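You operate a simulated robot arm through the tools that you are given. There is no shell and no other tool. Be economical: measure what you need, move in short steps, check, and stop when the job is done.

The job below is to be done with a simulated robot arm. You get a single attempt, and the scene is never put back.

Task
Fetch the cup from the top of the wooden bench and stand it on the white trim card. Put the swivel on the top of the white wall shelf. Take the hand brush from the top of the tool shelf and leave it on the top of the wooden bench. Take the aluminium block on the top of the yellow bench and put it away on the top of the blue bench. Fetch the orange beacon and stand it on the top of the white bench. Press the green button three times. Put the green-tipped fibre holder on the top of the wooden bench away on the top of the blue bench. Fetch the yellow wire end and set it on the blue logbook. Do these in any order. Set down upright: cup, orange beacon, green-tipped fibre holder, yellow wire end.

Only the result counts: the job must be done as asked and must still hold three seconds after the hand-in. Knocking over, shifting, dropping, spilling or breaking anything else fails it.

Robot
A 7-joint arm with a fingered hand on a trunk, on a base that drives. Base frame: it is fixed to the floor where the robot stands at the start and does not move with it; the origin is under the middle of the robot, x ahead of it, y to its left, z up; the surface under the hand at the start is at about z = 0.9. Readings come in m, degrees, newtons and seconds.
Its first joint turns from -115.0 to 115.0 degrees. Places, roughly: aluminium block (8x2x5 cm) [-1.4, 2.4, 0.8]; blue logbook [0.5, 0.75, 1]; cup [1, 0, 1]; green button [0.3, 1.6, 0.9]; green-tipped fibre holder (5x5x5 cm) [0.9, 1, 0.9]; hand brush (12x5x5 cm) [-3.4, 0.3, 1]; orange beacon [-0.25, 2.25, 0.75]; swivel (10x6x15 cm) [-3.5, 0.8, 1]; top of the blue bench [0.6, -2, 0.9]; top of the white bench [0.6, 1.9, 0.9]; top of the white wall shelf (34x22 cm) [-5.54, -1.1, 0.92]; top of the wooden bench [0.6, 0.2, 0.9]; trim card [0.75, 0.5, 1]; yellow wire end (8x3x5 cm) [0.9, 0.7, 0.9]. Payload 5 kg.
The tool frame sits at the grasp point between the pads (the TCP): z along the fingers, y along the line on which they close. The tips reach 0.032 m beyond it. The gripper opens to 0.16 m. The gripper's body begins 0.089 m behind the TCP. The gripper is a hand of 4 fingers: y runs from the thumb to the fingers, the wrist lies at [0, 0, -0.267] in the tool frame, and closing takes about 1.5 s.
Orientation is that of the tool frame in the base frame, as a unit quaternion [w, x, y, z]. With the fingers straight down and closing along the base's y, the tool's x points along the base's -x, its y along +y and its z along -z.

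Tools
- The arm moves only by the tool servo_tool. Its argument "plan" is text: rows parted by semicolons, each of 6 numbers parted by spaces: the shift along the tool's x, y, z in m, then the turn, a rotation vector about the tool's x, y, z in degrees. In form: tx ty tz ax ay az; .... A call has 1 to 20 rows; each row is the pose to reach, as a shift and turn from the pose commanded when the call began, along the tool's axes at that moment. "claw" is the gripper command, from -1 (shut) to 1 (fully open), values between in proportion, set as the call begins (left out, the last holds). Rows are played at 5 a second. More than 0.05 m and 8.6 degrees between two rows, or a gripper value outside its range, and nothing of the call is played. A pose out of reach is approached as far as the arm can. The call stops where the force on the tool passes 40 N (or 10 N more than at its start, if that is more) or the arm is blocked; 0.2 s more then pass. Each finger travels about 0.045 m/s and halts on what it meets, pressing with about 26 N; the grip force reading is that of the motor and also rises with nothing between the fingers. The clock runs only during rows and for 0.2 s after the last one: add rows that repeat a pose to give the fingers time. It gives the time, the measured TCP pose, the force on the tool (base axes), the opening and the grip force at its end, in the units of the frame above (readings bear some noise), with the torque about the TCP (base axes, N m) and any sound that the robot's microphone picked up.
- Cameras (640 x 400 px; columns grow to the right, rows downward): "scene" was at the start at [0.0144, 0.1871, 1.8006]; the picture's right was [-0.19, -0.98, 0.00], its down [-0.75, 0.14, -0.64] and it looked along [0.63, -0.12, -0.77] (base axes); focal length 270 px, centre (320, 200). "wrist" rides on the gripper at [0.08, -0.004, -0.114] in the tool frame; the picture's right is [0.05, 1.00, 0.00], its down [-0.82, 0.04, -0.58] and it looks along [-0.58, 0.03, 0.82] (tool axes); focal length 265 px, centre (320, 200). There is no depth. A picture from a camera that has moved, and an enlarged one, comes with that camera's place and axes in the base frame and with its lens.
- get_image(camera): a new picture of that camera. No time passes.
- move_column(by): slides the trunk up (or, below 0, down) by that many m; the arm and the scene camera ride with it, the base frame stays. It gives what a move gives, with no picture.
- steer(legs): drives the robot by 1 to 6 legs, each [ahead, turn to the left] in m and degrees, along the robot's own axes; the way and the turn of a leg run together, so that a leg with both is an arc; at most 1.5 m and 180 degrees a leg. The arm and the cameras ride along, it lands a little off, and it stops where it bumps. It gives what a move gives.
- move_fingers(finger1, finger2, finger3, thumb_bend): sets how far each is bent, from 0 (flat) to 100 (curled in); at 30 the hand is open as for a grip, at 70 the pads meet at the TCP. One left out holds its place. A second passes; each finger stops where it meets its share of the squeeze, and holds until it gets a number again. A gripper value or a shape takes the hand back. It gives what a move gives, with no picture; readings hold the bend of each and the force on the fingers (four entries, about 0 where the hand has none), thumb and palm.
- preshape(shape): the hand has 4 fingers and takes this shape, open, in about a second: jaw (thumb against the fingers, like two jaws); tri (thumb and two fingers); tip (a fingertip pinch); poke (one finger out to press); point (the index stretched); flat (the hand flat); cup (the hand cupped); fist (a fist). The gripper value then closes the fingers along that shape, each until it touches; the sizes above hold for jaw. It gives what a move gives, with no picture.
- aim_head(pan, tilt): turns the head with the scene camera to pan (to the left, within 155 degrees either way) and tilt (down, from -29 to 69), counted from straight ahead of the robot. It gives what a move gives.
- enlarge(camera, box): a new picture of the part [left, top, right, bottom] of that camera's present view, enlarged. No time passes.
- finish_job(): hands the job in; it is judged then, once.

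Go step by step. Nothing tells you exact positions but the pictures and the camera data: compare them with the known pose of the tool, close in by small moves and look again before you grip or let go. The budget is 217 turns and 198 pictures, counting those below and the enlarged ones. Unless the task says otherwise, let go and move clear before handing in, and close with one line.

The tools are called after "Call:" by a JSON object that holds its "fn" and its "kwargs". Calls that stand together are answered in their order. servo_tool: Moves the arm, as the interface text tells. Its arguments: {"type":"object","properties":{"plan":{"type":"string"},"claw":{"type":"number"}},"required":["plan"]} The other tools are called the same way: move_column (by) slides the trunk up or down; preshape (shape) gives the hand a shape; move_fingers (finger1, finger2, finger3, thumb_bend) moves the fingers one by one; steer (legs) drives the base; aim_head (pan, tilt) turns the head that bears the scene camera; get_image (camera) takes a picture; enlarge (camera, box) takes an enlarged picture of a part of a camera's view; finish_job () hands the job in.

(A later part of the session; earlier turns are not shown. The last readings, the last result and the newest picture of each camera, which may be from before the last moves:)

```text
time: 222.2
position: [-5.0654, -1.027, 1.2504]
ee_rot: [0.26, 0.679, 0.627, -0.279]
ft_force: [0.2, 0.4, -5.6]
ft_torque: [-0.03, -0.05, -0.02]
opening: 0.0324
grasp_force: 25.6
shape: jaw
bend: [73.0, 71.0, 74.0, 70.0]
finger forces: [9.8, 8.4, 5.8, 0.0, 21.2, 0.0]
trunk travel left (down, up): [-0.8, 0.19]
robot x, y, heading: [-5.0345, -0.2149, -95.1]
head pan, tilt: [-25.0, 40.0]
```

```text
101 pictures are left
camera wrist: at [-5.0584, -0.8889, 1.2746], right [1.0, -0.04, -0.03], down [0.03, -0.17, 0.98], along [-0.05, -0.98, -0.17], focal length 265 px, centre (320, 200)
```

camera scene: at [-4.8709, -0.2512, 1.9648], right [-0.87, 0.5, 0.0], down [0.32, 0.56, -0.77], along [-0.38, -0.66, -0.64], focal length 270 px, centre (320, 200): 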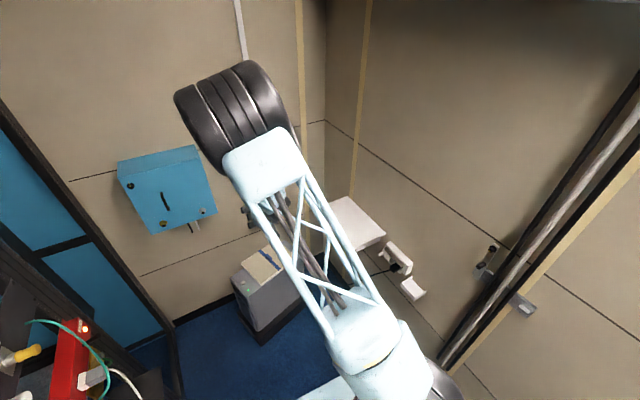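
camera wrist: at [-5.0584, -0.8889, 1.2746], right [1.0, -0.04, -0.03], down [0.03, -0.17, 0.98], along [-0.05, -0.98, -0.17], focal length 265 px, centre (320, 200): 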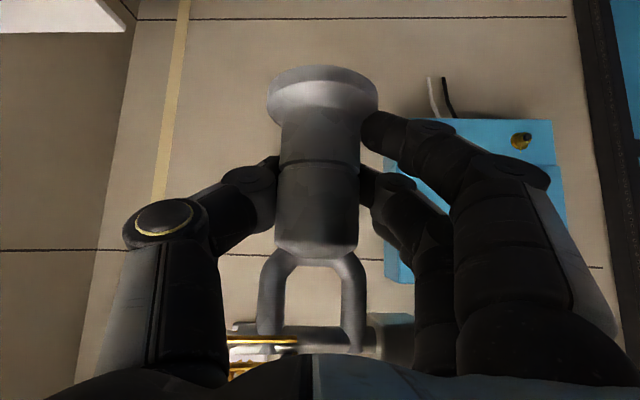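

The shelf spans x -5.44…-5.66, y -0.91…-1.29. Move the swivel above its centre, yawing 30° to the right.

Call:
{"fn": "servo_tool", "kwargs": {"plan": "0.0005 -0.0391 0.0111 1.77 0 1.77; 0.0009 -0.0783 0.0222 3.5 0 3.5; 0.0014 -0.1174 0.0333 5.3 0 5.3; 0.0018 -0.1565 0.0444 7.1 0 7.1; 0.0023 -0.1956 0.0555 8.8 0 8.8; 0.0028 -0.2348 0.0667 10.6 0 10.6; 0.0032 -0.2739 0.0778 12.4 0 12.4; 0.0037 -0.313 0.0889 14.1 0 14.1; 0.0041 -0.3521 0.1 15.9 0 15.9; 0.0046 -0.3913 0.1111 17.7 0 17.7; 0.005 -0.4304 0.1222 19.4 0 19.4; 0.0055 -0.4695 0.1333 21.2 0 21.2; 0.0055 -0.4695 0.1333 21.2 0 21.2"}}

Call:
{"fn": "get_image", "kwargs": {"camera": "wrist"}}

Call:
{"fn": "get_image", "kwargs": {"camera": "scene"}}

```text
time: 225.0
position: [-5.5385, -1.0798, 1.1513]
ee_rot: [0.178, 0.818, 0.43, -0.337]
ft_force: [0.8, -0.6, -5.5]
ft_torque: [-0.02, -0.01, -0.04]
opening: 0.0321
grasp_force: 25.8
shape: jaw
bend: [73.0, 71.0, 74.0, 70.0]
finger forces: [9.9, 8.5, 5.9, 0.0, 20.9, 0.1]
trunk travel left (down, up): [-0.8, 0.19]
robot x, y, heading: [-5.0368, -0.2177, -95.1]
head pan, tilt: [-25.0, 40.0]
```

```text
100 pictures are left
camera wrist: at [-5.4647, -0.9635, 1.1756], right [0.84, -0.54, -0.03], down [-0.06, -0.16, 0.98], along [-0.53, -0.83, -0.17], focal length 265 px, centre (320, 200)
```

wrist: 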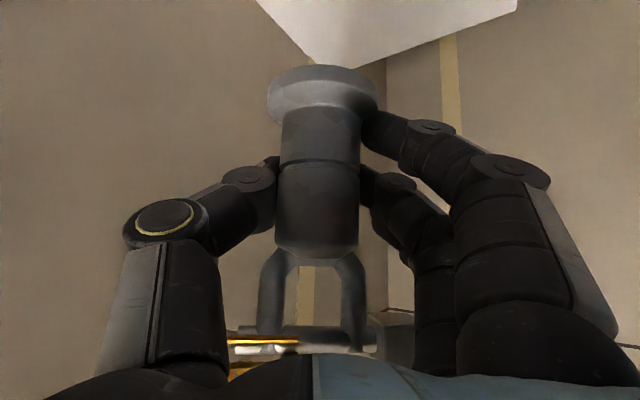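

```text
99 pictures are left
camera scene: at [-4.87, -0.2509, 1.9648], right [-0.87, 0.5, 0.0], down [0.32, 0.56, -0.77], along [-0.38, -0.66, -0.64], focal length 270 px, centre (320, 200)
```

scene: 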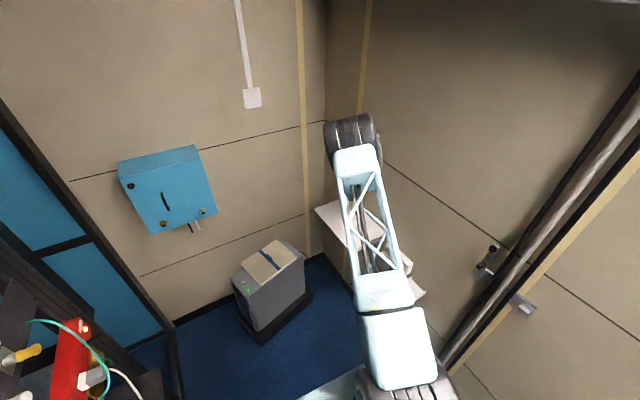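

Over the shelf centre. Lower 14.5 cm.

Call:
{"fn": "servo_tool", "kwargs": {"plan": "0.0204 0 0.0205 0 0 0; 0.0409 0 0.0411 0 0 0; 0.0613 0 0.0616 0 0 0; 0.0818 0 0.0821 0 0 0; 0.1022 0 0.1027 0 0 0; 0.1022 0 0.1027 0 0 0"}}

Call:
{"fn": "get_image", "kwargs": {"camera": "wrist"}}

```text
time: 226.4
position: [-5.5412, -1.0787, 1.0063]
ee_rot: [0.179, 0.818, 0.43, -0.337]
ft_force: [0.2, 1.0, -4.8]
ft_torque: [-0.03, -0.02, -0.01]
opening: 0.0323
grasp_force: 26.0
shape: jaw
bend: [73.0, 71.0, 74.0, 70.0]
finger forces: [9.9, 8.3, 5.8, 0.0, 20.8, 0.0]
trunk travel left (down, up): [-0.8, 0.19]
robot x, y, heading: [-5.0362, -0.2142, -95.1]
head pan, tilt: [-25.0, 40.0]
```

```text
98 pictures are left
camera wrist: at [-5.4664, -0.9632, 1.0311], right [0.84, -0.54, -0.03], down [-0.06, -0.16, 0.98], along [-0.53, -0.83, -0.17], focal length 265 px, centre (320, 200)
```

wrist: 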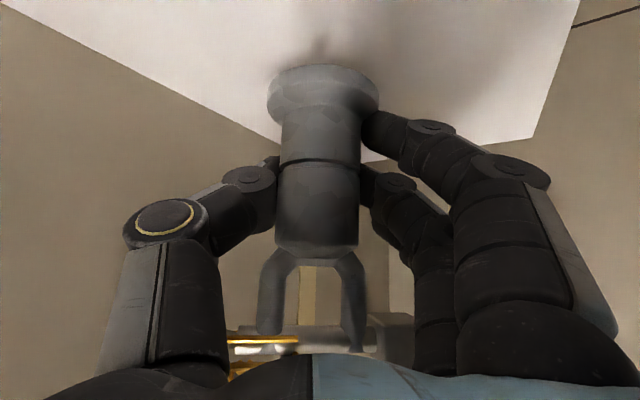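

Call:
{"fn": "servo_tool", "kwargs": {"plan": "0.0035 0 0.0035 0 0 0; 0.007 0 0.007 0 0 0; 0.0092 0 0.0092 0 0 0; 0.0092 0 0.0092 0 0 0"}}

Call:
{"fn": "servo_tool", "kwargs": {"plan": "0.0014 0 0.0014 0 0 0; 0.0025 0 0.0025 0 0 0; 0.0025 0 0.0025 0 0 0"}}

```text
time: 227.4
position: [-5.5401, -1.0784, 0.9943]
ee_rot: [0.179, 0.818, 0.431, -0.336]
ft_force: [0.0, -0.3, -4.7]
ft_torque: [-0.02, 0.0, -0.01]
opening: 0.0319
grasp_force: 25.7
shape: jaw
bend: [73.0, 71.0, 74.0, 70.0]
finger forces: [9.9, 8.3, 5.7, 0.1, 20.7, 0.1]
trunk travel left (down, up): [-0.8, 0.19]
robot x, y, heading: [-5.0362, -0.2163, -95.2]
head pan, tilt: [-25.0, 40.0]
```

```text
time: 228.2
position: [-5.5403, -1.0802, 0.9895]
ee_rot: [0.178, 0.818, 0.43, -0.337]
ft_force: [0.5, -0.6, -5.3]
ft_torque: [0.0, -0.01, 0.02]
opening: 0.0321
grasp_force: 26.4
shape: jaw
bend: [73.0, 71.0, 74.0, 70.0]
finger forces: [9.9, 8.2, 5.9, 0.0, 20.8, 0.1]
trunk travel left (down, up): [-0.8, 0.19]
robot x, y, heading: [-5.0335, -0.2134, -95.1]
head pan, tilt: [-25.0, 40.0]
```

The swivel is just above the shelf; a few more millimetres.

Call:
{"fn": "servo_tool", "kwargs": {"plan": "0.0014 0 0.0014 0 0 0; 0.0028 0 0.0028 0 0 0; 0.0028 0 0.0028 0 0 0"}}

Call:
{"fn": "get_image", "kwargs": {"camera": "wrist"}}

```text
time: 229.0
position: [-5.5388, -1.0801, 0.9849]
ee_rot: [0.179, 0.818, 0.43, -0.336]
ft_force: [0.2, 0.3, -5.4]
ft_torque: [-0.05, 0.04, 0.01]
opening: 0.0318
grasp_force: 25.7
shape: jaw
bend: [73.0, 71.0, 74.0, 70.0]
finger forces: [9.8, 8.4, 5.8, 0.0, 20.7, 0.0]
trunk travel left (down, up): [-0.8, 0.19]
robot x, y, heading: [-5.0371, -0.2169, -95.1]
head pan, tilt: [-25.0, 40.0]
```

```text
97 pictures are left
camera wrist: at [-5.4659, -0.9638, 1.0093], right [0.84, -0.54, -0.03], down [-0.06, -0.16, 0.98], along [-0.53, -0.83, -0.17], focal length 265 px, centre (320, 200)
```

wrist: 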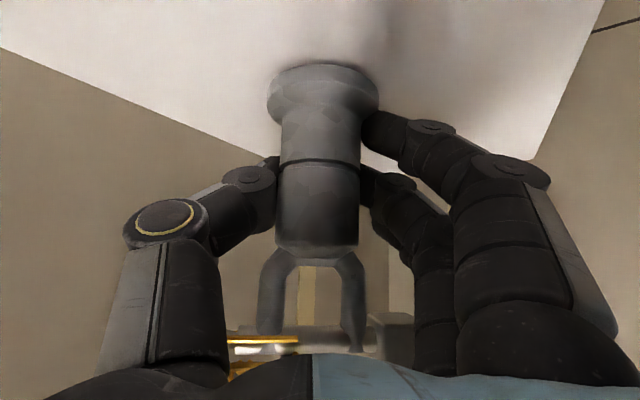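

Call:
{"fn": "servo_tool", "kwargs": {"plan": "0.0014 0 0.0014 0 0 0; 0.0028 0 0.0028 0 0 0; 0.0028 0 0.0028 0 0 0"}}

Call:
{"fn": "servo_tool", "kwargs": {"plan": "0.0014 0 0.0014 0 0 0; 0.0028 0 0.0028 0 0 0; 0.0028 0 0.0028 0 0 0"}}

```text
time: 229.8
position: [-5.5397, -1.0798, 0.9819]
ee_rot: [0.179, 0.818, 0.431, -0.336]
ft_force: [-1.1, -1.0, -5.0]
ft_torque: [-0.01, 0.0, 0.01]
opening: 0.032
grasp_force: 25.9
shape: jaw
bend: [73.0, 71.0, 74.0, 70.0]
finger forces: [9.9, 8.2, 5.8, 0.0, 20.8, 0.0]
trunk travel left (down, up): [-0.8, 0.19]
robot x, y, heading: [-5.0353, -0.217, -95.2]
head pan, tilt: [-25.0, 40.0]
```

```text
time: 230.6
position: [-5.5401, -1.0787, 0.9766]
ee_rot: [0.179, 0.818, 0.431, -0.336]
ft_force: [0.2, 0.6, -5.6]
ft_torque: [-0.02, 0.0, -0.02]
opening: 0.0321
grasp_force: 26.3
shape: jaw
bend: [73.0, 71.0, 74.0, 70.0]
finger forces: [10.0, 8.1, 5.8, 0.0, 20.8, 0.0]
trunk travel left (down, up): [-0.8, 0.19]
robot x, y, heading: [-5.0341, -0.215, -95.2]
head pan, tilt: [-25.0, 40.0]
```

Still hanging free; continue downward carefully.

Call:
{"fn": "servo_tool", "kwargs": {"plan": "0.0014 0 0.0014 0 0 0; 0.0028 0 0.0028 0 0 0; 0.0042 0 0.0042 0 0 0; 0.0042 0 0.0042 0 0 0"}}

Call:
{"fn": "get_image", "kwargs": {"camera": "wrist"}}

```text
time: 231.6
position: [-5.5387, -1.0794, 0.9736]
ee_rot: [0.179, 0.818, 0.43, -0.338]
ft_force: [-0.4, 0.9, 10.7]
ft_torque: [-0.07, 0.3, -0.04]
opening: 0.0325
grasp_force: 25.3
shape: jaw
bend: [73.0, 71.0, 74.0, 71.0]
finger forces: [10.7, 8.3, 8.5, 0.1, 22.6, 0.0]
trunk travel left (down, up): [-0.8, 0.19]
robot x, y, heading: [-5.0355, -0.2174, -94.9]
head pan, tilt: [-25.0, 40.0]
```

```text
96 pictures are left
camera wrist: at [-5.4656, -0.9636, 0.9978], right [0.84, -0.54, -0.03], down [-0.06, -0.16, 0.98], along [-0.53, -0.83, -0.17], focal length 265 px, centre (320, 200)
```

wrist: 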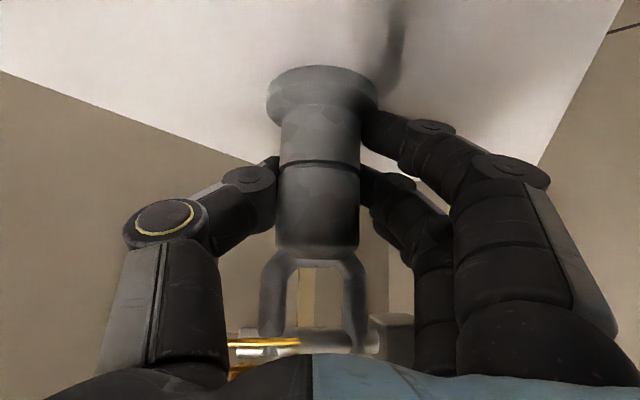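

Contact made. Release with a small rise, then look.

Call:
{"fn": "servo_tool", "kwargs": {"plan": "-0.002 0 -0.002 0 0 0; -0.0035 0 -0.0035 0 0 0; -0.0035 0 -0.0035 0 0 0; -0.0035 0 -0.0035 0 0 0; -0.0035 0 -0.0035 0 0 0; -0.0035 0 -0.0035 0 0 0; -0.0035 0 -0.0035 0 0 0; -0.0035 0 -0.0035 0 0 0", "claw": 0.3}}

Call:
{"fn": "get_image", "kwargs": {"camera": "wrist"}}

```text
time: 233.4
position: [-5.5391, -1.0789, 0.9774]
ee_rot: [0.179, 0.818, 0.431, -0.336]
ft_force: [0.2, 0.4, 1.0]
ft_torque: [-0.02, -0.01, 0.04]
opening: 0.1037
grasp_force: 0.1
shape: jaw
bend: [70.0, 70.0, 70.0, 67.0]
finger forces: [0.1, 0.0, 0.1, 0.1, 0.1, 0.1]
trunk travel left (down, up): [-0.8, 0.19]
robot x, y, heading: [-5.0383, -0.2172, -95.2]
head pan, tilt: [-25.0, 40.0]
```

```text
95 pictures are left
camera wrist: at [-5.4652, -0.9634, 1.0013], right [0.84, -0.54, -0.03], down [-0.06, -0.16, 0.98], along [-0.53, -0.83, -0.17], focal length 265 px, centre (320, 200)
```

wrist: 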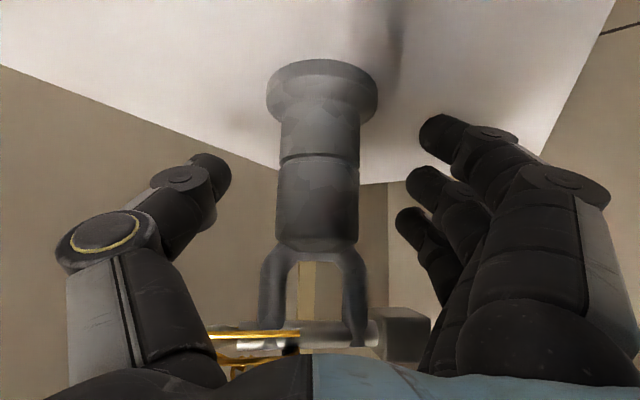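

The weight block is close to the fingers; open wider before retracting.

Call:
{"fn": "servo_tool", "kwargs": {"plan": "-0.003 0 -0.003 0 0 0; -0.003 0 -0.003 0 0 0; -0.003 0 -0.003 0 0 0; -0.003 0 -0.003 0 0 0; -0.003 0 -0.003 0 0 0; -0.003 0 -0.003 0 0 0", "claw": 0.9}}

Call:
{"fn": "servo_tool", "kwargs": {"plan": "0 0 -0.03 0 0 0; 0 0 -0.06 0 0 0; 0 0 -0.1 0 0 0; 0 0 -0.14 0 0 0; 0 0 -0.18 0 0 0; 0 0 -0.22 0 0 0; 0 0 -0.25 0 0 0; 0 0 -0.25 0 0 0"}}

Call:
{"fn": "get_image", "kwargs": {"camera": "wrist"}}

Call:
{"fn": "get_image", "kwargs": {"camera": "scene"}}

```text
time: 234.8
position: [-5.5401, -1.0786, 0.9814]
ee_rot: [0.179, 0.818, 0.43, -0.337]
ft_force: [0.2, 0.1, -0.8]
ft_torque: [-0.01, -0.01, 0.0]
opening: 0.1518
grasp_force: 0.0
shape: jaw
bend: [40.0, 40.0, 40.0, 37.0]
finger forces: [0.0, 0.1, 0.0, 0.0, 0.1, 0.0]
trunk travel left (down, up): [-0.8, 0.19]
robot x, y, heading: [-5.0322, -0.2163, -95.2]
head pan, tilt: [-25.0, 40.0]
```

```text
time: 236.6
position: [-5.4399, -0.9318, 1.1611]
ee_rot: [0.178, 0.818, 0.43, -0.337]
ft_force: [-0.2, 0.4, 0.2]
ft_torque: [-0.01, 0.02, 0.01]
opening: 0.1518
grasp_force: 0.1
shape: jaw
bend: [40.0, 40.0, 40.0, 37.0]
finger forces: [0.1, 0.1, 0.1, 0.1, 0.0, 0.0]
trunk travel left (down, up): [-0.8, 0.19]
robot x, y, heading: [-5.0364, -0.2166, -95.0]
head pan, tilt: [-25.0, 40.0]
```

```text
94 pictures are left
camera wrist: at [-5.3653, -0.8167, 1.1838], right [0.84, -0.54, -0.03], down [-0.06, -0.16, 0.98], along [-0.53, -0.83, -0.17], focal length 265 px, centre (320, 200)
```

wrist: 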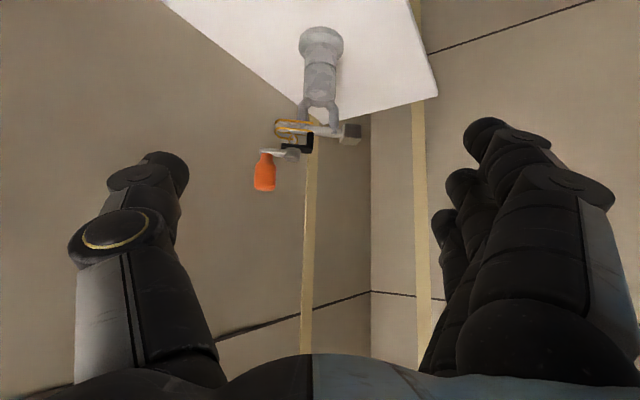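

```text
93 pictures are left
camera scene: at [-4.8718, -0.2511, 1.9648], right [-0.87, 0.5, 0.0], down [0.32, 0.56, -0.77], along [-0.38, -0.66, -0.64], focal length 270 px, centre (320, 200)
```

scene: 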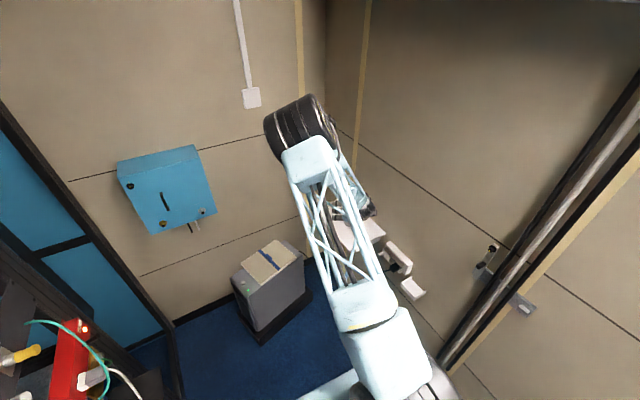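

The swivel (with its orange handle) stands on the white shelf. Centre the arm and back out the way I came.

Call:
{"fn": "servo_tool", "kwargs": {"plan": "0.0105 0.0322 -0.023 -2.1 0 -2.1; 0.021 0.0645 -0.046 -4.2 0 -4.2; 0.0314 0.0967 -0.069 -6.3 0 -6.4; 0.0419 0.129 -0.092 -8.4 0 -8.5; 0.0524 0.1612 -0.115 -10.5 0 -10.6; 0.0629 0.1934 -0.138 -12.7 0 -12.7; 0.0734 0.2257 -0.161 -14.8 0 -14.8; 0.0838 0.2579 -0.184 -16.9 0 -17; 0.0943 0.2902 -0.207 -19 0 -19.1; 0.1048 0.3224 -0.23 -21.1 0 -21.2; 0.1048 0.3224 -0.23 -21.1 0 -21.2", "claw": 0.3}}

Call:
{"fn": "steer", "kwargs": {"legs": [[-0.55, 0], [0, 5], [-0.65, 0]]}}

```text
time: 239.0
position: [-5.0413, -0.9211, 1.2489]
ee_rot: [0.26, 0.679, 0.627, -0.279]
ft_force: [0.3, -0.3, -0.4]
ft_torque: [0.0, 0.01, -0.04]
opening: 0.1045
grasp_force: 0.2
shape: jaw
bend: [69.0, 69.0, 69.0, 66.0]
finger forces: [0.0, 0.0, 0.0, 0.0, 0.0, 0.0]
trunk travel left (down, up): [-0.8, 0.19]
robot x, y, heading: [-5.036, -0.2163, -95.0]
head pan, tilt: [-25.0, 40.0]
```

```text
time: 245.9
position: [-4.9305, 0.274, 1.2484]
ee_rot: [0.27, 0.654, 0.654, -0.27]
ft_force: [-0.5, -0.9, -0.9]
ft_torque: [0.0, -0.02, -0.03]
opening: 0.1041
grasp_force: 0.0
shape: jaw
bend: [69.0, 69.0, 69.0, 66.0]
finger forces: [0.0, 0.0, 0.0, 0.0, 0.0, 0.0]
trunk travel left (down, up): [-0.8, 0.19]
robot x, y, heading: [-4.9839, 0.9755, -90.6]
head pan, tilt: [-25.0, 40.0]
```

Continue backing out of the corridor.

Call:
{"fn": "steer", "kwargs": {"legs": [[0, -25], [-1.0, 0], [0, -64], [-1.5, 0], [0, -30], [-1.1, 0]]}}

```text
time: 269.1
position: [-2.7401, 1.7174, 1.2488]
ee_rot: [-0.085, 0.9, -0.208, -0.373]
ft_force: [-0.3, -0.5, -0.2]
ft_torque: [0.02, -0.01, -0.01]
opening: 0.1045
grasp_force: 0.0
shape: jaw
bend: [69.0, 69.0, 69.0, 66.0]
finger forces: [0.0, 0.0, 0.1, 0.0, 0.1, 0.0]
trunk travel left (down, up): [-0.8, 0.19]
robot x, y, heading: [-2.0871, 1.453, 153.6]
head pan, tilt: [-25.0, 40.0]
```

Out of the corridor. Now go to the front of the tool shelf for the brush.

Call:
{"fn": "steer", "kwargs": {"legs": [[0, 98], [1.16, 0], [0, -72]]}}

Call:
{"fn": "aim_head", "kwargs": {"pan": 0, "tilt": 45}}

Call:
{"fn": "get_image", "kwargs": {"camera": "scene"}}

Call:
{"fn": "get_image", "kwargs": {"camera": "wrist"}}

```text
time: 282.6
position: [-3.1456, 0.2967, 1.2492]
ee_rot: [0.005, 0.924, 0.009, -0.382]
ft_force: [-0.2, 0.4, -0.8]
ft_torque: [-0.01, -0.01, 0.02]
opening: 0.1046
grasp_force: 0.0
shape: jaw
bend: [69.0, 69.0, 69.0, 66.0]
finger forces: [0.0, 0.0, 0.1, 0.0, 0.0, 0.1]
trunk travel left (down, up): [-0.8, 0.19]
robot x, y, heading: [-2.4409, 0.3608, -179.3]
head pan, tilt: [-25.0, 40.0]
```

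```text
time: 283.5
position: [-3.1449, 0.2971, 1.249]
ee_rot: [0.005, 0.924, 0.009, -0.382]
ft_force: [-0.3, -0.4, 0.0]
ft_torque: [0.02, 0.03, 0.02]
opening: 0.1044
grasp_force: 0.0
shape: jaw
bend: [69.0, 69.0, 69.0, 66.0]
finger forces: [0.0, 0.1, 0.0, 0.0, 0.1, 0.0]
trunk travel left (down, up): [-0.8, 0.19]
robot x, y, heading: [-2.4447, 0.3594, -179.6]
head pan, tilt: [0.0, 45.0]
```

```text
92 pictures are left
camera scene: at [-2.4633, 0.1561, 1.9576], right [-0.01, 1.0, 0.0], down [0.71, 0.01, -0.71], along [-0.71, -0.01, -0.71], focal length 270 px, centre (320, 200)
```

scene: 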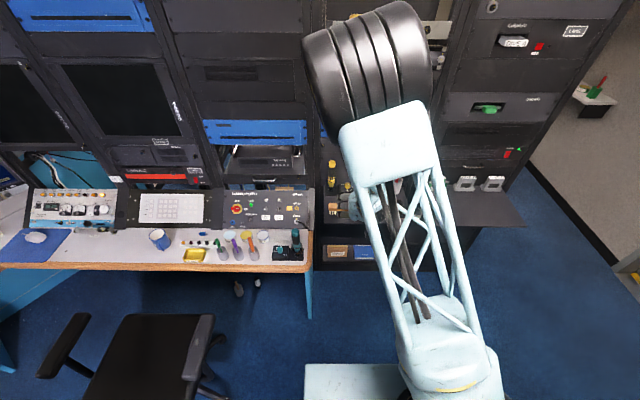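

```text
91 pictures are left
camera wrist: at [-3.0085, 0.3045, 1.2727], right [0.06, -1.0, -0.03], down [-0.17, -0.04, 0.98], along [-0.98, -0.05, -0.17], focal length 265 px, centre (320, 200)
```

wrist: 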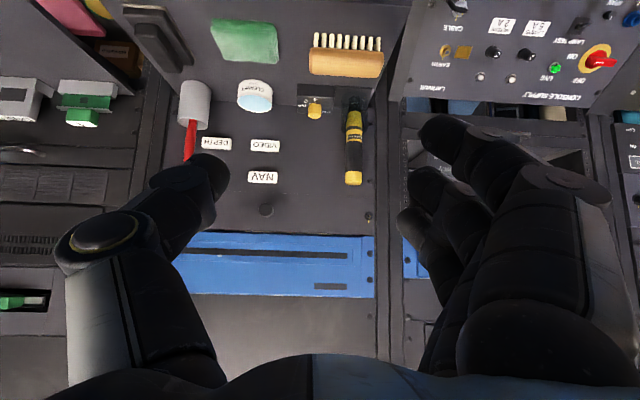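

The brush lies bristles-down at the left of the ledge with its wood on top. I'll grip it from straight above across its 5 cm width; drive forward a bit and turn the hand vertical.

Call:
{"fn": "steer", "kwargs": {"legs": [[0.1, 0]]}}

Call:
{"fn": "servo_tool", "kwargs": {"plan": "0 0 0 0 7.5 0; 0 0 0 0 15 0; 0 0 0 0 22.5 0; 0 0 0 0 30 0; 0 0 0 0 37.5 0; 0 0 0 0 45 0; 0 0 0 0 45 0"}}

Call:
{"fn": "servo_tool", "kwargs": {"plan": "0 0 0 0 0 -8; 0 0 0 0 0 -16; 0 0 0 0 0 -24; 0 0 0 0 0 -32; 0 0 0 0 0 -40; 0 0 0 0 0 -48; 0 0 0 0 0 -56; 0 0 0 0 0 -64; 0 0 0 0 0 -72; 0 0 0 0 0 -80; 0 0 0 0 0 -88; 0 0 0 0 0 -90; 0 0 0 0 0 -90"}}

Call:
{"fn": "get_image", "kwargs": {"camera": "wrist"}}

Call:
{"fn": "get_image", "kwargs": {"camera": "scene"}}

```text
time: 284.6
position: [-3.2445, 0.2959, 1.2471]
ee_rot: [0.004, 0.924, 0.009, -0.381]
ft_force: [-0.2, 0.0, 0.6]
ft_torque: [0.03, -0.01, -0.01]
opening: 0.1044
grasp_force: 0.1
shape: jaw
bend: [69.0, 69.0, 69.0, 66.0]
finger forces: [0.0, 0.0, 0.1, 0.0, 0.1, 0.0]
trunk travel left (down, up): [-0.8, 0.19]
robot x, y, heading: [-2.5425, 0.3627, -179.6]
head pan, tilt: [0.0, 45.0]
```

```text
time: 286.2
position: [-3.2422, 0.2949, 1.2496]
ee_rot: [0.001, 1.0, 0.01, 0.001]
ft_force: [-1.1, 0.5, 0.1]
ft_torque: [0.02, 0.0, -0.01]
opening: 0.1041
grasp_force: 0.0
shape: jaw
bend: [70.0, 70.0, 70.0, 66.0]
finger forces: [0.1, 0.0, 0.0, 0.0, 0.0, 0.0]
trunk travel left (down, up): [-0.8, 0.19]
robot x, y, heading: [-2.5414, 0.3598, -179.1]
head pan, tilt: [0.0, 45.0]
```

```text
time: 289.0
position: [-3.2433, 0.2978, 1.2478]
ee_rot: [0.001, 0.7, 0.714, 0.0]
ft_force: [-0.1, -0.3, -0.5]
ft_torque: [0.01, 0.03, -0.01]
opening: 0.1041
grasp_force: 0.0
shape: jaw
bend: [70.0, 70.0, 70.0, 66.0]
finger forces: [0.1, 0.0, 0.0, 0.0, 0.0, 0.0]
trunk travel left (down, up): [-0.8, 0.19]
robot x, y, heading: [-2.542, 0.3615, -179.4]
head pan, tilt: [0.0, 45.0]
```

```text
90 pictures are left
camera wrist: at [-3.2502, 0.3778, 1.3622], right [1.0, 0.07, 0.0], down [0.06, -0.81, 0.58], along [0.04, -0.58, -0.82], focal length 265 px, centre (320, 200)
```

wrist: 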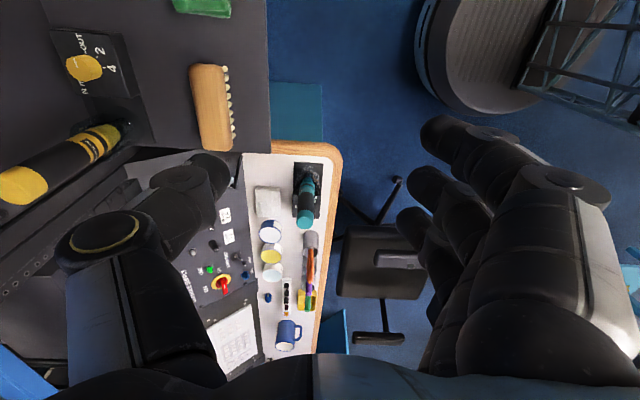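

```text
89 pictures are left
camera scene: at [-2.5619, 0.1552, 1.9576], right [-0.01, 1.0, 0.0], down [0.71, 0.01, -0.71], along [-0.71, -0.01, -0.71], focal length 270 px, centre (320, 200)
```

scene: 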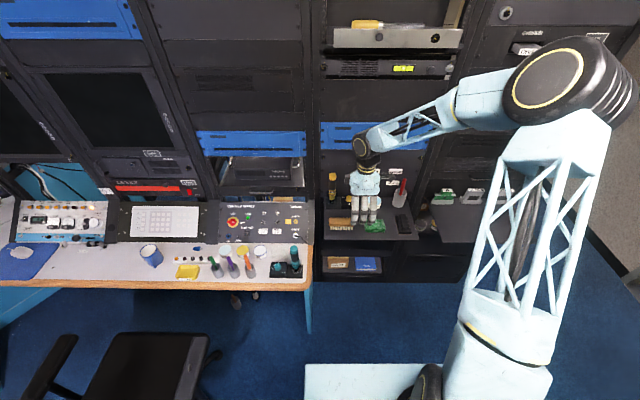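

The hand is now vertical with fingers closing along x. Brush wood centre is at about (-3.414, 0.245). Move above it and descend to z≈1.07.

Call:
{"fn": "servo_tool", "kwargs": {"plan": "-0.0124 -0.043 0 0 0 0; -0.0248 -0.086 0 0 0 0; -0.0372 -0.129 0 0 0 0; -0.0496 -0.172 0 0 0 0; -0.0496 -0.172 0.045 0 0 0; -0.0496 -0.172 0.09 0 0 0; -0.0496 -0.172 0.135 0 0 0; -0.0496 -0.172 0.175 0 0 0; -0.0496 -0.172 0.175 0 0 0"}}

Call:
{"fn": "get_image", "kwargs": {"camera": "wrist"}}

Call:
{"fn": "enlarge", "kwargs": {"camera": "scene", "box": [300, 130, 460, 250]}}

```text
time: 291.0
position: [-3.415, 0.245, 1.0751]
ee_rot: [0.002, 0.7, 0.714, 0.001]
ft_force: [1.1, 0.1, -0.4]
ft_torque: [-0.03, 0.01, 0.01]
opening: 0.1041
grasp_force: 0.0
shape: jaw
bend: [70.0, 70.0, 70.0, 66.0]
finger forces: [0.0, 0.0, 0.1, 0.0, 0.0, 0.0]
trunk travel left (down, up): [-0.8, 0.19]
robot x, y, heading: [-2.5397, 0.3612, -179.7]
head pan, tilt: [0.0, 45.0]
```

```text
88 pictures are left
camera wrist: at [-3.4208, 0.3259, 1.189], right [1.0, 0.07, 0.0], down [0.06, -0.81, 0.58], along [0.04, -0.58, -0.82], focal length 265 px, centre (320, 200)
```

wrist: 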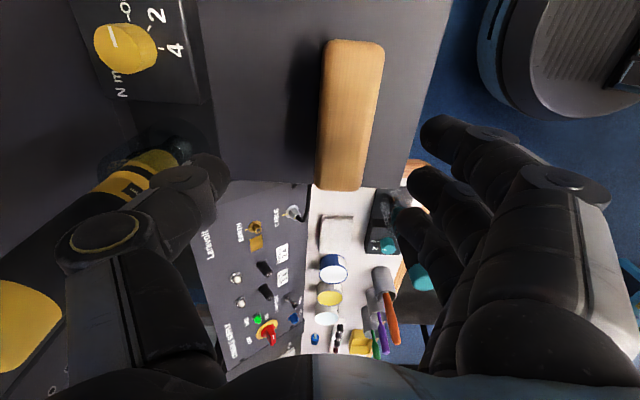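

```text
3.33 times, centred on (380, 190) of scene
camera zoom: at [-2.5613, 0.1551, 1.9576], right [-0.01, 1.0, 0.0], down [0.71, 0.01, -0.71], along [-0.71, -0.01, -0.71], focal length 900 px, centre (120, 233)
```

zoom: 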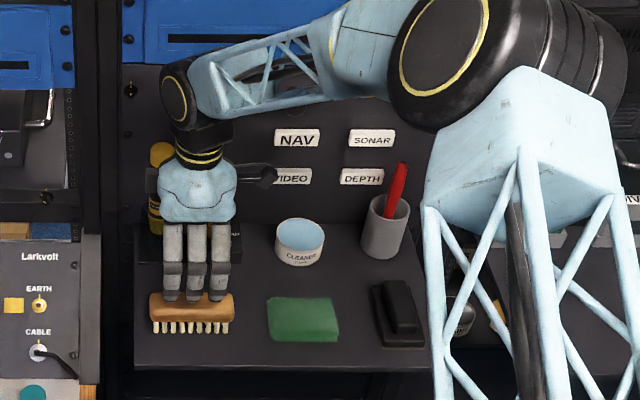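

Brush wood centre refined to (-3.391, 0.254). Shift and descend to z≈0.968.

Call:
{"fn": "servo_tool", "kwargs": {"plan": "0.0065 0.024 0 0 0 0; 0.0065 0.024 0.04 0 0 0; 0.0065 0.024 0.08 0 0 0; 0.0065 0.024 0.107 0 0 0; 0.0065 0.024 0.107 0 0 0"}}

Call:
{"fn": "get_image", "kwargs": {"camera": "wrist"}}

```text
time: 292.4
position: [-3.3942, 0.2502, 0.9719]
ee_rot: [-0.001, 0.701, 0.713, -0.003]
ft_force: [1.0, 2.9, 21.3]
ft_torque: [0.11, -1.51, 0.16]
opening: 0.1055
grasp_force: 0.0
shape: jaw
bend: [70.0, 70.0, 70.0, 66.0]
finger forces: [7.6, 7.1, 6.5, 0.0, 0.1, 0.1]
trunk travel left (down, up): [-0.8, 0.19]
robot x, y, heading: [-2.5404, 0.3602, -179.4]
head pan, tilt: [0.0, 45.0]
stopped in row 5: the force on the tool passed its limit at 42 N (the readings are from after the stop); the commanded pose is now the measured one
```

```text
86 pictures are left
camera wrist: at [-3.3988, 0.3319, 1.0858], right [1.0, 0.07, -0.01], down [0.06, -0.81, 0.58], along [0.04, -0.58, -0.82], focal length 265 px, centre (320, 200)
```

wrist: 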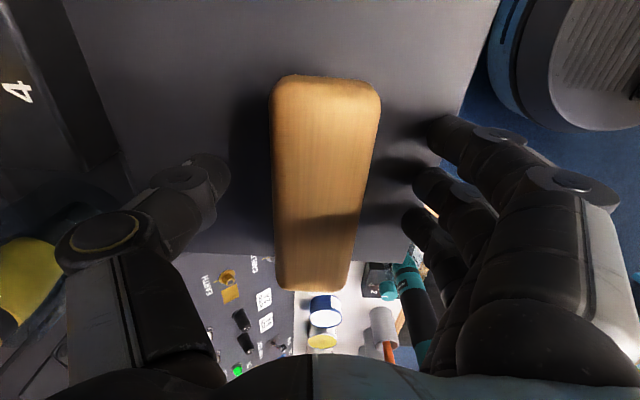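

Fingertips met the ledge (ledge ≈0.935). Raise 1 cm and close on the brush.

Call:
{"fn": "servo_tool", "kwargs": {"plan": "0 0 -0.01 0 0 0; 0 0 -0.01 0 0 0"}}

Call:
{"fn": "servo_tool", "kwargs": {"plan": "0 0 0 0 0 0; 0 0 0 0 0 0; 0 0 0 0 0 0; 0 0 0 0 0 0; 0 0 0 0 0 0; 0 0 0 0 0 0; 0 0 0 0 0 0; 0 0 0 0 0 0", "claw": -1}}

Call:
{"fn": "get_image", "kwargs": {"camera": "wrist"}}

```text
time: 292.9
position: [-3.3931, 0.2503, 0.9785]
ee_rot: [0.0, 0.701, 0.713, -0.002]
ft_force: [-0.1, 0.5, 0.7]
ft_torque: [0.0, -0.02, 0.02]
opening: 0.104
grasp_force: 0.0
shape: jaw
bend: [70.0, 70.0, 70.0, 66.0]
finger forces: [0.0, 0.0, 0.0, 0.0, 0.1, 0.1]
trunk travel left (down, up): [-0.8, 0.19]
robot x, y, heading: [-2.5415, 0.3611, -179.3]
head pan, tilt: [0.0, 45.0]
```

```text
time: 294.8
position: [-3.3927, 0.25, 0.9797]
ee_rot: [-0.001, 0.701, 0.713, -0.001]
ft_force: [-0.3, 0.1, -0.4]
ft_torque: [0.0, 0.0, 0.0]
opening: 0.0355
grasp_force: 25.8
shape: jaw
bend: [73.0, 73.0, 73.0, 71.0]
finger forces: [7.3, 7.4, 7.4, 0.1, 21.5, 0.0]
trunk travel left (down, up): [-0.8, 0.19]
robot x, y, heading: [-2.5421, 0.3599, -179.4]
head pan, tilt: [0.0, 45.0]
```

```text
85 pictures are left
camera wrist: at [-3.3987, 0.331, 1.0927], right [1.0, 0.07, 0.0], down [0.06, -0.81, 0.58], along [0.04, -0.58, -0.82], focal length 265 px, centre (320, 200)
```

wrist: 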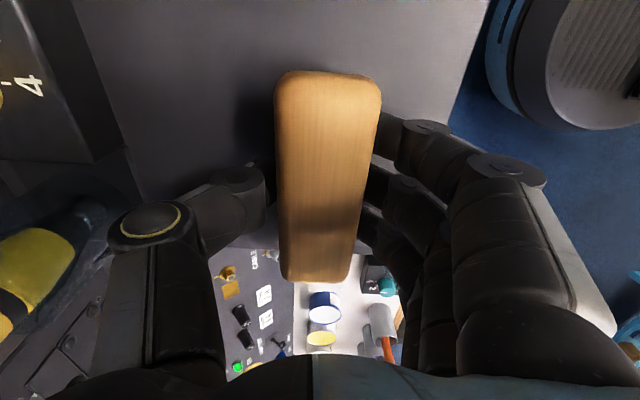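

Brush gripped firmly. Lift, pull in and drive to the wooden bench's clear area near (0.5, -0.18).

Call:
{"fn": "servo_tool", "kwargs": {"plan": "0 0 -0.03 0 0 0; 0 0 -0.07 0 0 0; 0 0 -0.11 0 0 0; 0 0 -0.15 0 0 0; 0 0 -0.19 0 0 0; 0 0 -0.23 0 0 0; 0 0 -0.27 0 0 0; 0 0.04 -0.28 0 0 0; 0 0.08 -0.28 0 0 0; 0 0.12 -0.28 0 0 0; 0 0.16 -0.28 0 0 0; 0 0.2 -0.28 0 0 0; 0 0.2 -0.28 0 0 0"}}

Call:
{"fn": "steer", "kwargs": {"legs": [[-0.55, 0], [0, 162], [1.0, 0], [0.78, 0], [0, 17.6]]}}

Call:
{"fn": "aim_head", "kwargs": {"pan": 0, "tilt": 50}}

Call:
{"fn": "get_image", "kwargs": {"camera": "scene"}}

Call:
{"fn": "get_image", "kwargs": {"camera": "wrist"}}

```text
time: 297.6
position: [-3.1913, 0.2543, 1.2591]
ee_rot: [0.001, 0.701, 0.713, -0.001]
ft_force: [-0.9, 0.7, -1.7]
ft_torque: [0.0, -0.04, 0.03]
opening: 0.0351
grasp_force: 26.4
shape: jaw
bend: [73.0, 73.0, 73.0, 71.0]
finger forces: [7.6, 7.6, 7.7, 0.1, 21.4, 0.1]
trunk travel left (down, up): [-0.8, 0.19]
robot x, y, heading: [-2.5396, 0.3583, -179.4]
head pan, tilt: [0.0, 45.0]
```

```text
time: 317.4
position: [0.3782, 0.0524, 1.2613]
ee_rot: [-0.002, 0.727, -0.686, 0.001]
ft_force: [0.3, 0.9, -0.8]
ft_torque: [-0.06, 0.0, -0.02]
opening: 0.0346
grasp_force: 25.9
shape: jaw
bend: [73.0, 73.0, 73.0, 71.0]
finger forces: [7.0, 7.0, 7.1, 0.1, 20.5, 0.0]
trunk travel left (down, up): [-0.8, 0.19]
robot x, y, heading: [-0.2661, -0.0802, 2.9]
head pan, tilt: [0.0, 45.0]
```

```text
time: 318.1
position: [0.3789, 0.0508, 1.26]
ee_rot: [-0.001, 0.728, -0.685, 0.0]
ft_force: [-0.3, 0.2, -1.1]
ft_torque: [-0.04, 0.0, 0.01]
opening: 0.0349
grasp_force: 25.9
shape: jaw
bend: [73.0, 73.0, 73.0, 71.0]
finger forces: [7.0, 7.0, 7.0, 0.0, 20.7, 0.0]
trunk travel left (down, up): [-0.8, 0.19]
robot x, y, heading: [-0.2657, -0.082, 3.2]
head pan, tilt: [0.0, 50.0]
```

```text
84 pictures are left
camera scene: at [-0.2588, 0.1203, 1.9507], right [0.05, -1.0, 0.0], down [-0.76, -0.04, -0.64], along [0.64, 0.03, -0.77], focal length 270 px, centre (320, 200)
```

scene: 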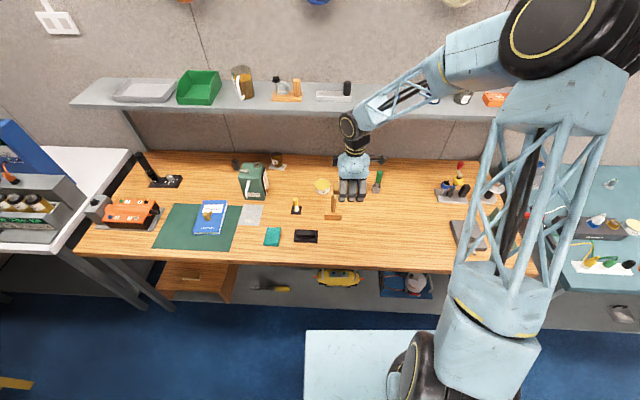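

```text
83 pictures are left
camera wrist: at [0.3876, -0.028, 1.3743], right [-0.99, -0.11, 0.0], down [-0.09, 0.81, 0.58], along [-0.06, 0.58, -0.82], focal length 265 px, centre (320, 200)
```

wrist: 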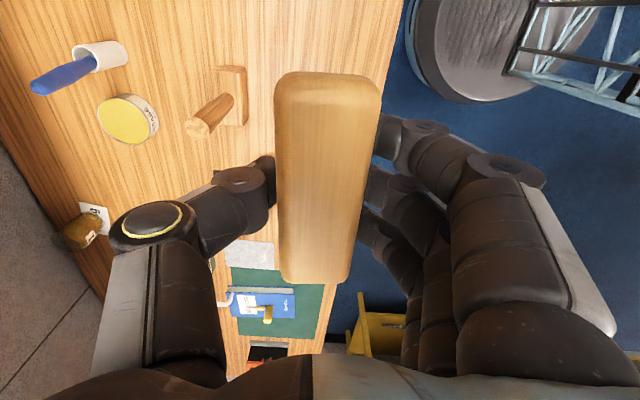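

Place spot (0.48, -0.2) is free. Move there and descend to z≈0.98.

Call:
{"fn": "servo_tool", "kwargs": {"plan": "0.0418 -0.015 0 0 0 0; 0.0837 -0.03 0 0 0 0; 0.1255 -0.045 0 0 0 0; 0.1673 -0.06 0 0 0 0; 0.2092 -0.075 0 0 0 0; 0.251 -0.09 0 0 0 0; 0.251 -0.09 0.047 0 0 0; 0.251 -0.09 0.094 0 0 0; 0.251 -0.09 0.141 0 0 0; 0.251 -0.09 0.188 0 0 0; 0.251 -0.09 0.235 0 0 0; 0.251 -0.09 0.28 0 0 0; 0.251 -0.09 0.28 0 0 0"}}

Call:
{"fn": "get_image", "kwargs": {"camera": "wrist"}}

Call:
{"fn": "get_image", "kwargs": {"camera": "scene"}}

```text
time: 320.9
position: [0.4856, -0.1928, 0.9817]
ee_rot: [-0.002, 0.728, -0.686, 0.0]
ft_force: [0.0, 0.2, -1.4]
ft_torque: [0.04, -0.02, 0.03]
opening: 0.0344
grasp_force: 26.1
shape: jaw
bend: [73.0, 73.0, 73.0, 71.0]
finger forces: [7.0, 7.1, 7.2, 0.0, 20.7, 0.0]
trunk travel left (down, up): [-0.8, 0.19]
robot x, y, heading: [-0.2641, -0.0873, 2.9]
head pan, tilt: [0.0, 50.0]
```

```text
82 pictures are left
camera wrist: at [0.4934, -0.273, 1.0945], right [-0.99, -0.11, 0.0], down [-0.09, 0.81, 0.58], along [-0.06, 0.58, -0.82], focal length 265 px, centre (320, 200)
```

wrist: 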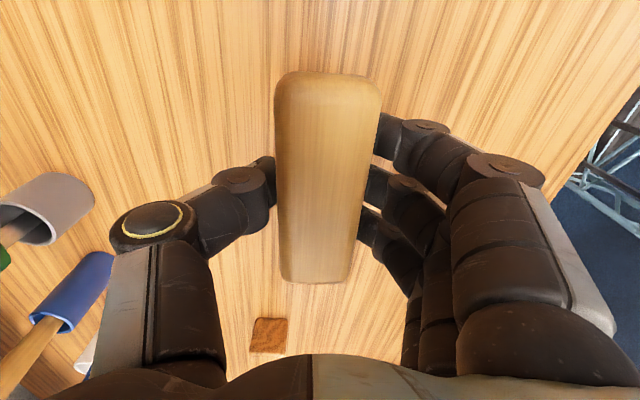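

```text
81 pictures are left
camera scene: at [-0.2595, 0.1204, 1.9507], right [0.05, -1.0, 0.0], down [-0.76, -0.04, -0.64], along [0.64, 0.03, -0.77], focal length 270 px, centre (320, 200)
```

scene: 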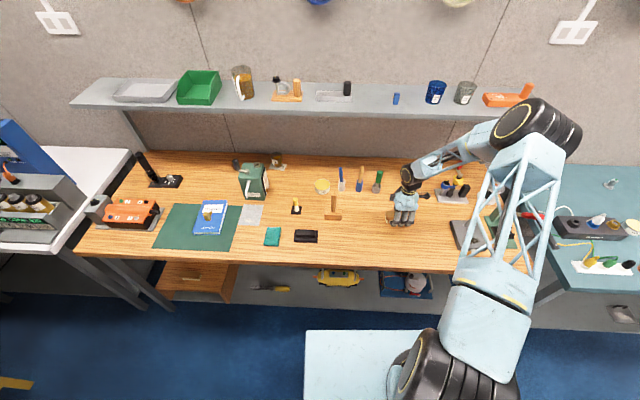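

Clear all round. Lower to contact.

Call:
{"fn": "servo_tool", "kwargs": {"plan": "0 0 0.01 0 0 0; 0 0 0.02 0 0 0; 0 0 0.028 0 0 0; 0 0 0.034 0 0 0; 0 0 0.034 0 0 0"}}

Call:
{"fn": "servo_tool", "kwargs": {"plan": "0 0 0.002 0 0 0; 0 0 0.004 0 0 0; 0 0 0.004 0 0 0"}}

```text
time: 322.1
position: [0.4857, -0.1938, 0.9461]
ee_rot: [-0.001, 0.728, -0.686, 0.0]
ft_force: [0.6, 0.9, -1.4]
ft_torque: [-0.02, -0.01, 0.02]
opening: 0.0343
grasp_force: 25.9
shape: jaw
bend: [73.0, 73.0, 73.0, 71.0]
finger forces: [7.0, 7.2, 7.2, 0.1, 20.5, 0.0]
trunk travel left (down, up): [-0.8, 0.19]
robot x, y, heading: [-0.2642, -0.0816, 3.0]
head pan, tilt: [0.0, 50.0]
```

```text
time: 322.9
position: [0.4866, -0.1931, 0.9427]
ee_rot: [-0.002, 0.728, -0.686, 0.0]
ft_force: [0.7, -0.1, -1.6]
ft_torque: [0.0, 0.05, -0.01]
opening: 0.0344
grasp_force: 26.1
shape: jaw
bend: [73.0, 73.0, 73.0, 71.0]
finger forces: [7.1, 7.2, 7.3, 0.0, 20.6, 0.1]
trunk travel left (down, up): [-0.8, 0.19]
robot x, y, heading: [-0.2644, -0.0813, 3.0]
head pan, tilt: [0.0, 50.0]
```

Call:
{"fn": "servo_tool", "kwargs": {"plan": "0 0 0.002 0 0 0; 0 0 0.004 0 0 0; 0 0 0.004 0 0 0"}}

Call:
{"fn": "servo_tool", "kwargs": {"plan": "0 0 0.002 0 0 0; 0 0 0.003 0 0 0; 0 0 0.003 0 0 0"}}

```text
time: 323.7
position: [0.4845, -0.1934, 0.9376]
ee_rot: [-0.001, 0.728, -0.686, 0.001]
ft_force: [0.1, 0.0, 0.5]
ft_torque: [-0.03, 0.03, 0.0]
opening: 0.0343
grasp_force: 25.8
shape: jaw
bend: [73.0, 73.0, 73.0, 71.0]
finger forces: [7.1, 7.2, 7.2, 0.0, 20.5, 0.0]
trunk travel left (down, up): [-0.8, 0.19]
robot x, y, heading: [-0.2619, -0.08, 2.9]
head pan, tilt: [0.0, 50.0]
```

```text
time: 324.5
position: [0.4847, -0.193, 0.9375]
ee_rot: [-0.002, 0.728, -0.685, 0.001]
ft_force: [1.3, 0.5, 18.7]
ft_torque: [-0.01, 0.31, 0.0]
opening: 0.0351
grasp_force: 25.8
shape: jaw
bend: [74.0, 74.0, 74.0, 72.0]
finger forces: [9.0, 9.0, 9.0, 0.0, 23.7, 0.0]
trunk travel left (down, up): [-0.8, 0.19]
robot x, y, heading: [-0.2675, -0.0828, 3.1]
head pan, tilt: [0.0, 50.0]
```

Contact. Release and rise.

Call:
{"fn": "servo_tool", "kwargs": {"plan": "0 0 -0.003 0 0 0; 0 0 -0.003 0 0 0; 0 0 -0.003 0 0 0; 0 0 -0.003 0 0 0; 0 0 -0.003 0 0 0; 0 0 -0.003 0 0 0; 0 0 -0.003 0 0 0", "claw": 0.3}}

Call:
{"fn": "servo_tool", "kwargs": {"plan": "0 0 -0.03 0 0 0; 0 0 -0.07 0 0 0; 0 0 -0.11 0 0 0; 0 0 -0.15 0 0 0; 0 0 -0.19 0 0 0; 0 0 -0.23 0 0 0; 0 0 -0.27 0 0 0; 0 0 -0.31 0 0 0; 0 0 -0.31 0 0 0"}}

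Call:
{"fn": "get_image", "kwargs": {"camera": "wrist"}}

Call:
{"fn": "enlarge", "kwargs": {"camera": "scene", "box": [80, 130, 320, 280]}}

```text
time: 326.1
position: [0.4843, -0.1926, 0.939]
ee_rot: [-0.002, 0.728, -0.686, 0.0]
ft_force: [-0.7, -0.5, -0.3]
ft_torque: [0.04, 0.0, 0.02]
opening: 0.1035
grasp_force: 0.1
shape: jaw
bend: [70.0, 70.0, 70.0, 67.0]
finger forces: [0.0, 0.0, 0.0, 0.0, 0.1, 0.0]
trunk travel left (down, up): [-0.8, 0.19]
robot x, y, heading: [-0.2599, -0.0804, 2.5]
head pan, tilt: [0.0, 50.0]
```

```text
time: 328.1
position: [0.4832, -0.192, 1.2481]
ee_rot: [-0.002, 0.728, -0.686, 0.0]
ft_force: [0.2, -1.1, -0.2]
ft_torque: [0.05, 0.01, 0.03]
opening: 0.1036
grasp_force: 0.1
shape: jaw
bend: [70.0, 70.0, 70.0, 67.0]
finger forces: [0.0, 0.0, 0.0, 0.0, 0.0, 0.0]
trunk travel left (down, up): [-0.8, 0.19]
robot x, y, heading: [-0.2648, -0.0811, 2.9]
head pan, tilt: [0.0, 50.0]
```

```text
80 pictures are left
camera wrist: at [0.4914, -0.2726, 1.3624], right [-0.99, -0.11, 0.0], down [-0.09, 0.81, 0.58], along [-0.06, 0.58, -0.81], focal length 265 px, centre (320, 200)
```

wrist: 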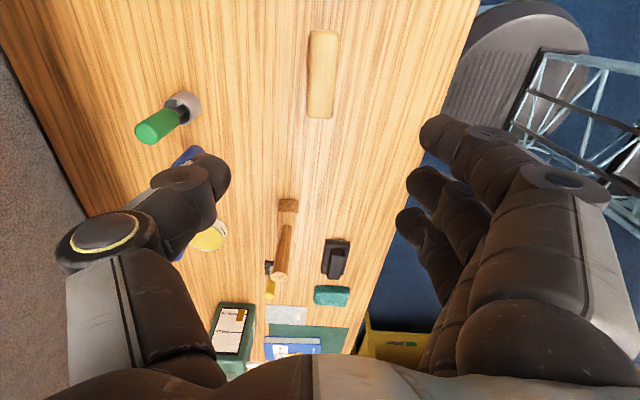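

```text
2.67 times, centred on (200, 205) of scene
camera zoom: at [-0.258, 0.1199, 1.9506], right [0.05, -1.0, 0.0], down [-0.77, -0.04, -0.64], along [0.64, 0.03, -0.77], focal length 720 px, centre (640, 187)
```

zoom: 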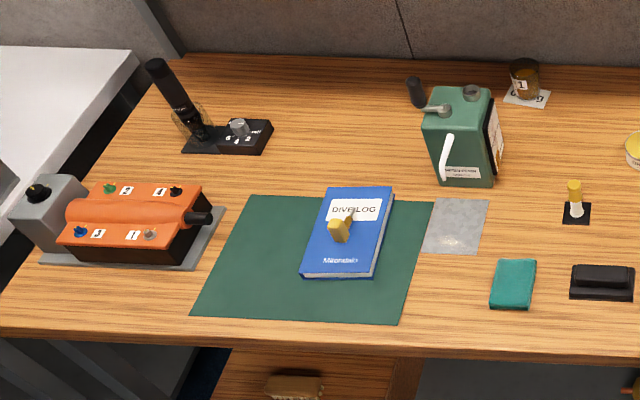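

Brush is down; cup on card and wire end on logbook visible. Quick closer check of the wire end.

Call:
{"fn": "enlarge", "kwargs": {"camera": "scene", "box": [185, 190, 245, 240]}}

```text
8.00 times, centred on (215, 215) of scene
camera zoom: at [-0.258, 0.1199, 1.9506], right [0.05, -1.0, 0.0], down [-0.77, -0.04, -0.64], along [0.64, 0.03, -0.77], focal length 2160 px, centre (1160, 80)
```

zoom: 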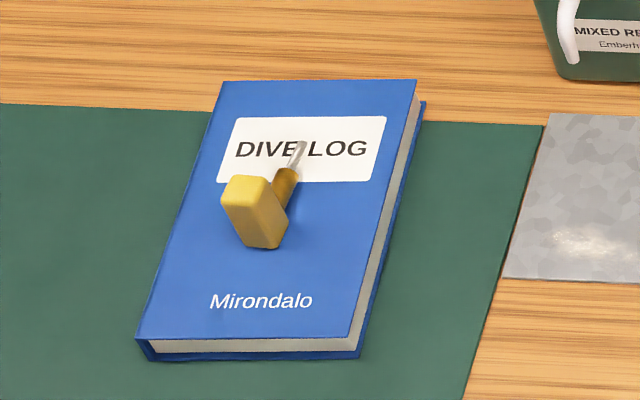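

Wire end is upright. Now restore the hand's normal orientation and drive toward the yellow/white bench corner.

Call:
{"fn": "servo_tool", "kwargs": {"plan": "0 0.02 0 0 0 8; 0 0.04 0 0 0 16; 0 0.06 0 0 0 24; 0 0.08 0 0 0 32; 0 0.1 0 0 0 40; 0 0.1 0 0 0 48; 0 0.1 0 0 0 56; 0 0.1 0 0 0 64; 0 0.1 0 0 0 72; 0 0.1 0 0 0 80; 0 0.1 0 0 0 88; 0 0.1 0 0 0 90; 0 0.1 0 0 0 90"}}

Call:
{"fn": "steer", "kwargs": {"legs": [[0, 97], [1.35, 0]]}}

Call:
{"fn": "aim_head", "kwargs": {"pan": 0, "tilt": 45}}

Call:
{"fn": "get_image", "kwargs": {"camera": "scene"}}

Call:
{"fn": "aim_head", "kwargs": {"pan": -70, "tilt": 45}}

Call:
{"fn": "get_image", "kwargs": {"camera": "scene"}}

```text
time: 330.9
position: [0.3831, -0.1988, 1.2484]
ee_rot: [0.002, -0.03, 1.0, 0.001]
ft_force: [0.5, 0.2, 0.4]
ft_torque: [0.03, 0.0, -0.02]
opening: 0.104
grasp_force: 0.2
shape: jaw
bend: [70.0, 70.0, 70.0, 67.0]
finger forces: [0.0, 0.0, 0.0, 0.1, 0.0, 0.0]
trunk travel left (down, up): [-0.8, 0.19]
robot x, y, heading: [-0.2634, -0.0801, 3.3]
head pan, tilt: [0.0, 50.0]
```

```text
time: 342.1
position: [-0.5842, 1.8967, 1.247]
ee_rot: [0.0, 0.791, -0.612, -0.001]
ft_force: [-0.9, 0.0, -0.5]
ft_torque: [-0.02, 0.01, 0.03]
opening: 0.1037
grasp_force: 0.0
shape: jaw
bend: [70.0, 70.0, 70.0, 67.0]
finger forces: [0.1, 0.1, 0.0, 0.0, 0.1, 0.0]
trunk travel left (down, up): [-0.8, 0.19]
robot x, y, heading: [-0.5756, 1.239, 103.8]
head pan, tilt: [0.0, 50.0]
```

```text
time: 342.7
position: [-0.5835, 1.8967, 1.2483]
ee_rot: [0.0, 0.791, -0.612, -0.002]
ft_force: [0.9, -0.6, -0.3]
ft_torque: [0.0, 0.03, 0.04]
opening: 0.1036
grasp_force: 0.1
shape: jaw
bend: [70.0, 70.0, 70.0, 67.0]
finger forces: [0.0, 0.1, 0.0, 0.0, 0.1, 0.1]
trunk travel left (down, up): [-0.8, 0.19]
robot x, y, heading: [-0.5755, 1.238, 104.0]
head pan, tilt: [0.0, 45.0]
```

```text
77 pictures are left
camera scene: at [-0.779, 1.2073, 1.9575], right [0.97, 0.24, 0.0], down [0.17, -0.69, -0.71], along [-0.17, 0.69, -0.71], focal length 270 px, centre (320, 200)
```

scene: 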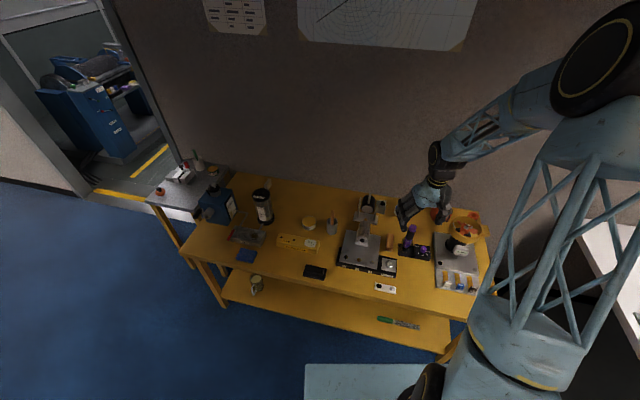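

```text
time: 344.1
position: [-0.5843, 1.8965, 1.2472]
ee_rot: [-0.001, 0.791, -0.612, -0.002]
ft_force: [0.6, 0.2, -0.1]
ft_torque: [-0.01, 0.02, 0.03]
opening: 0.1037
grasp_force: 0.0
shape: jaw
bend: [70.0, 70.0, 70.0, 67.0]
finger forces: [0.0, 0.0, 0.0, 0.0, 0.0, 0.0]
trunk travel left (down, up): [-0.8, 0.19]
robot x, y, heading: [-0.5745, 1.2382, 104.1]
head pan, tilt: [-70.0, 45.0]
```

```text
76 pictures are left
camera scene: at [-0.6919, 1.1741, 1.9576], right [0.56, -0.83, 0.0], down [-0.59, -0.4, -0.71], along [0.59, 0.4, -0.71], focal length 270 px, centre (320, 200)
```

scene: 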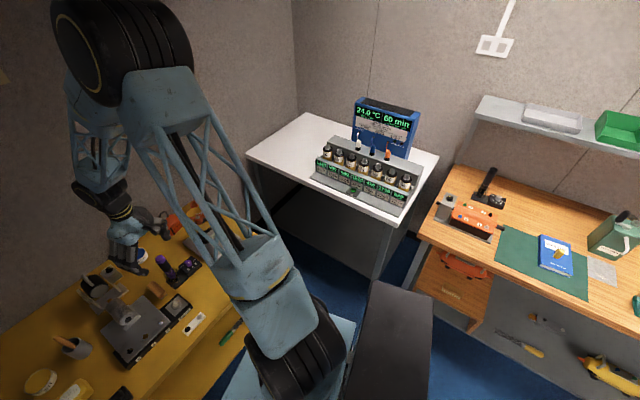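

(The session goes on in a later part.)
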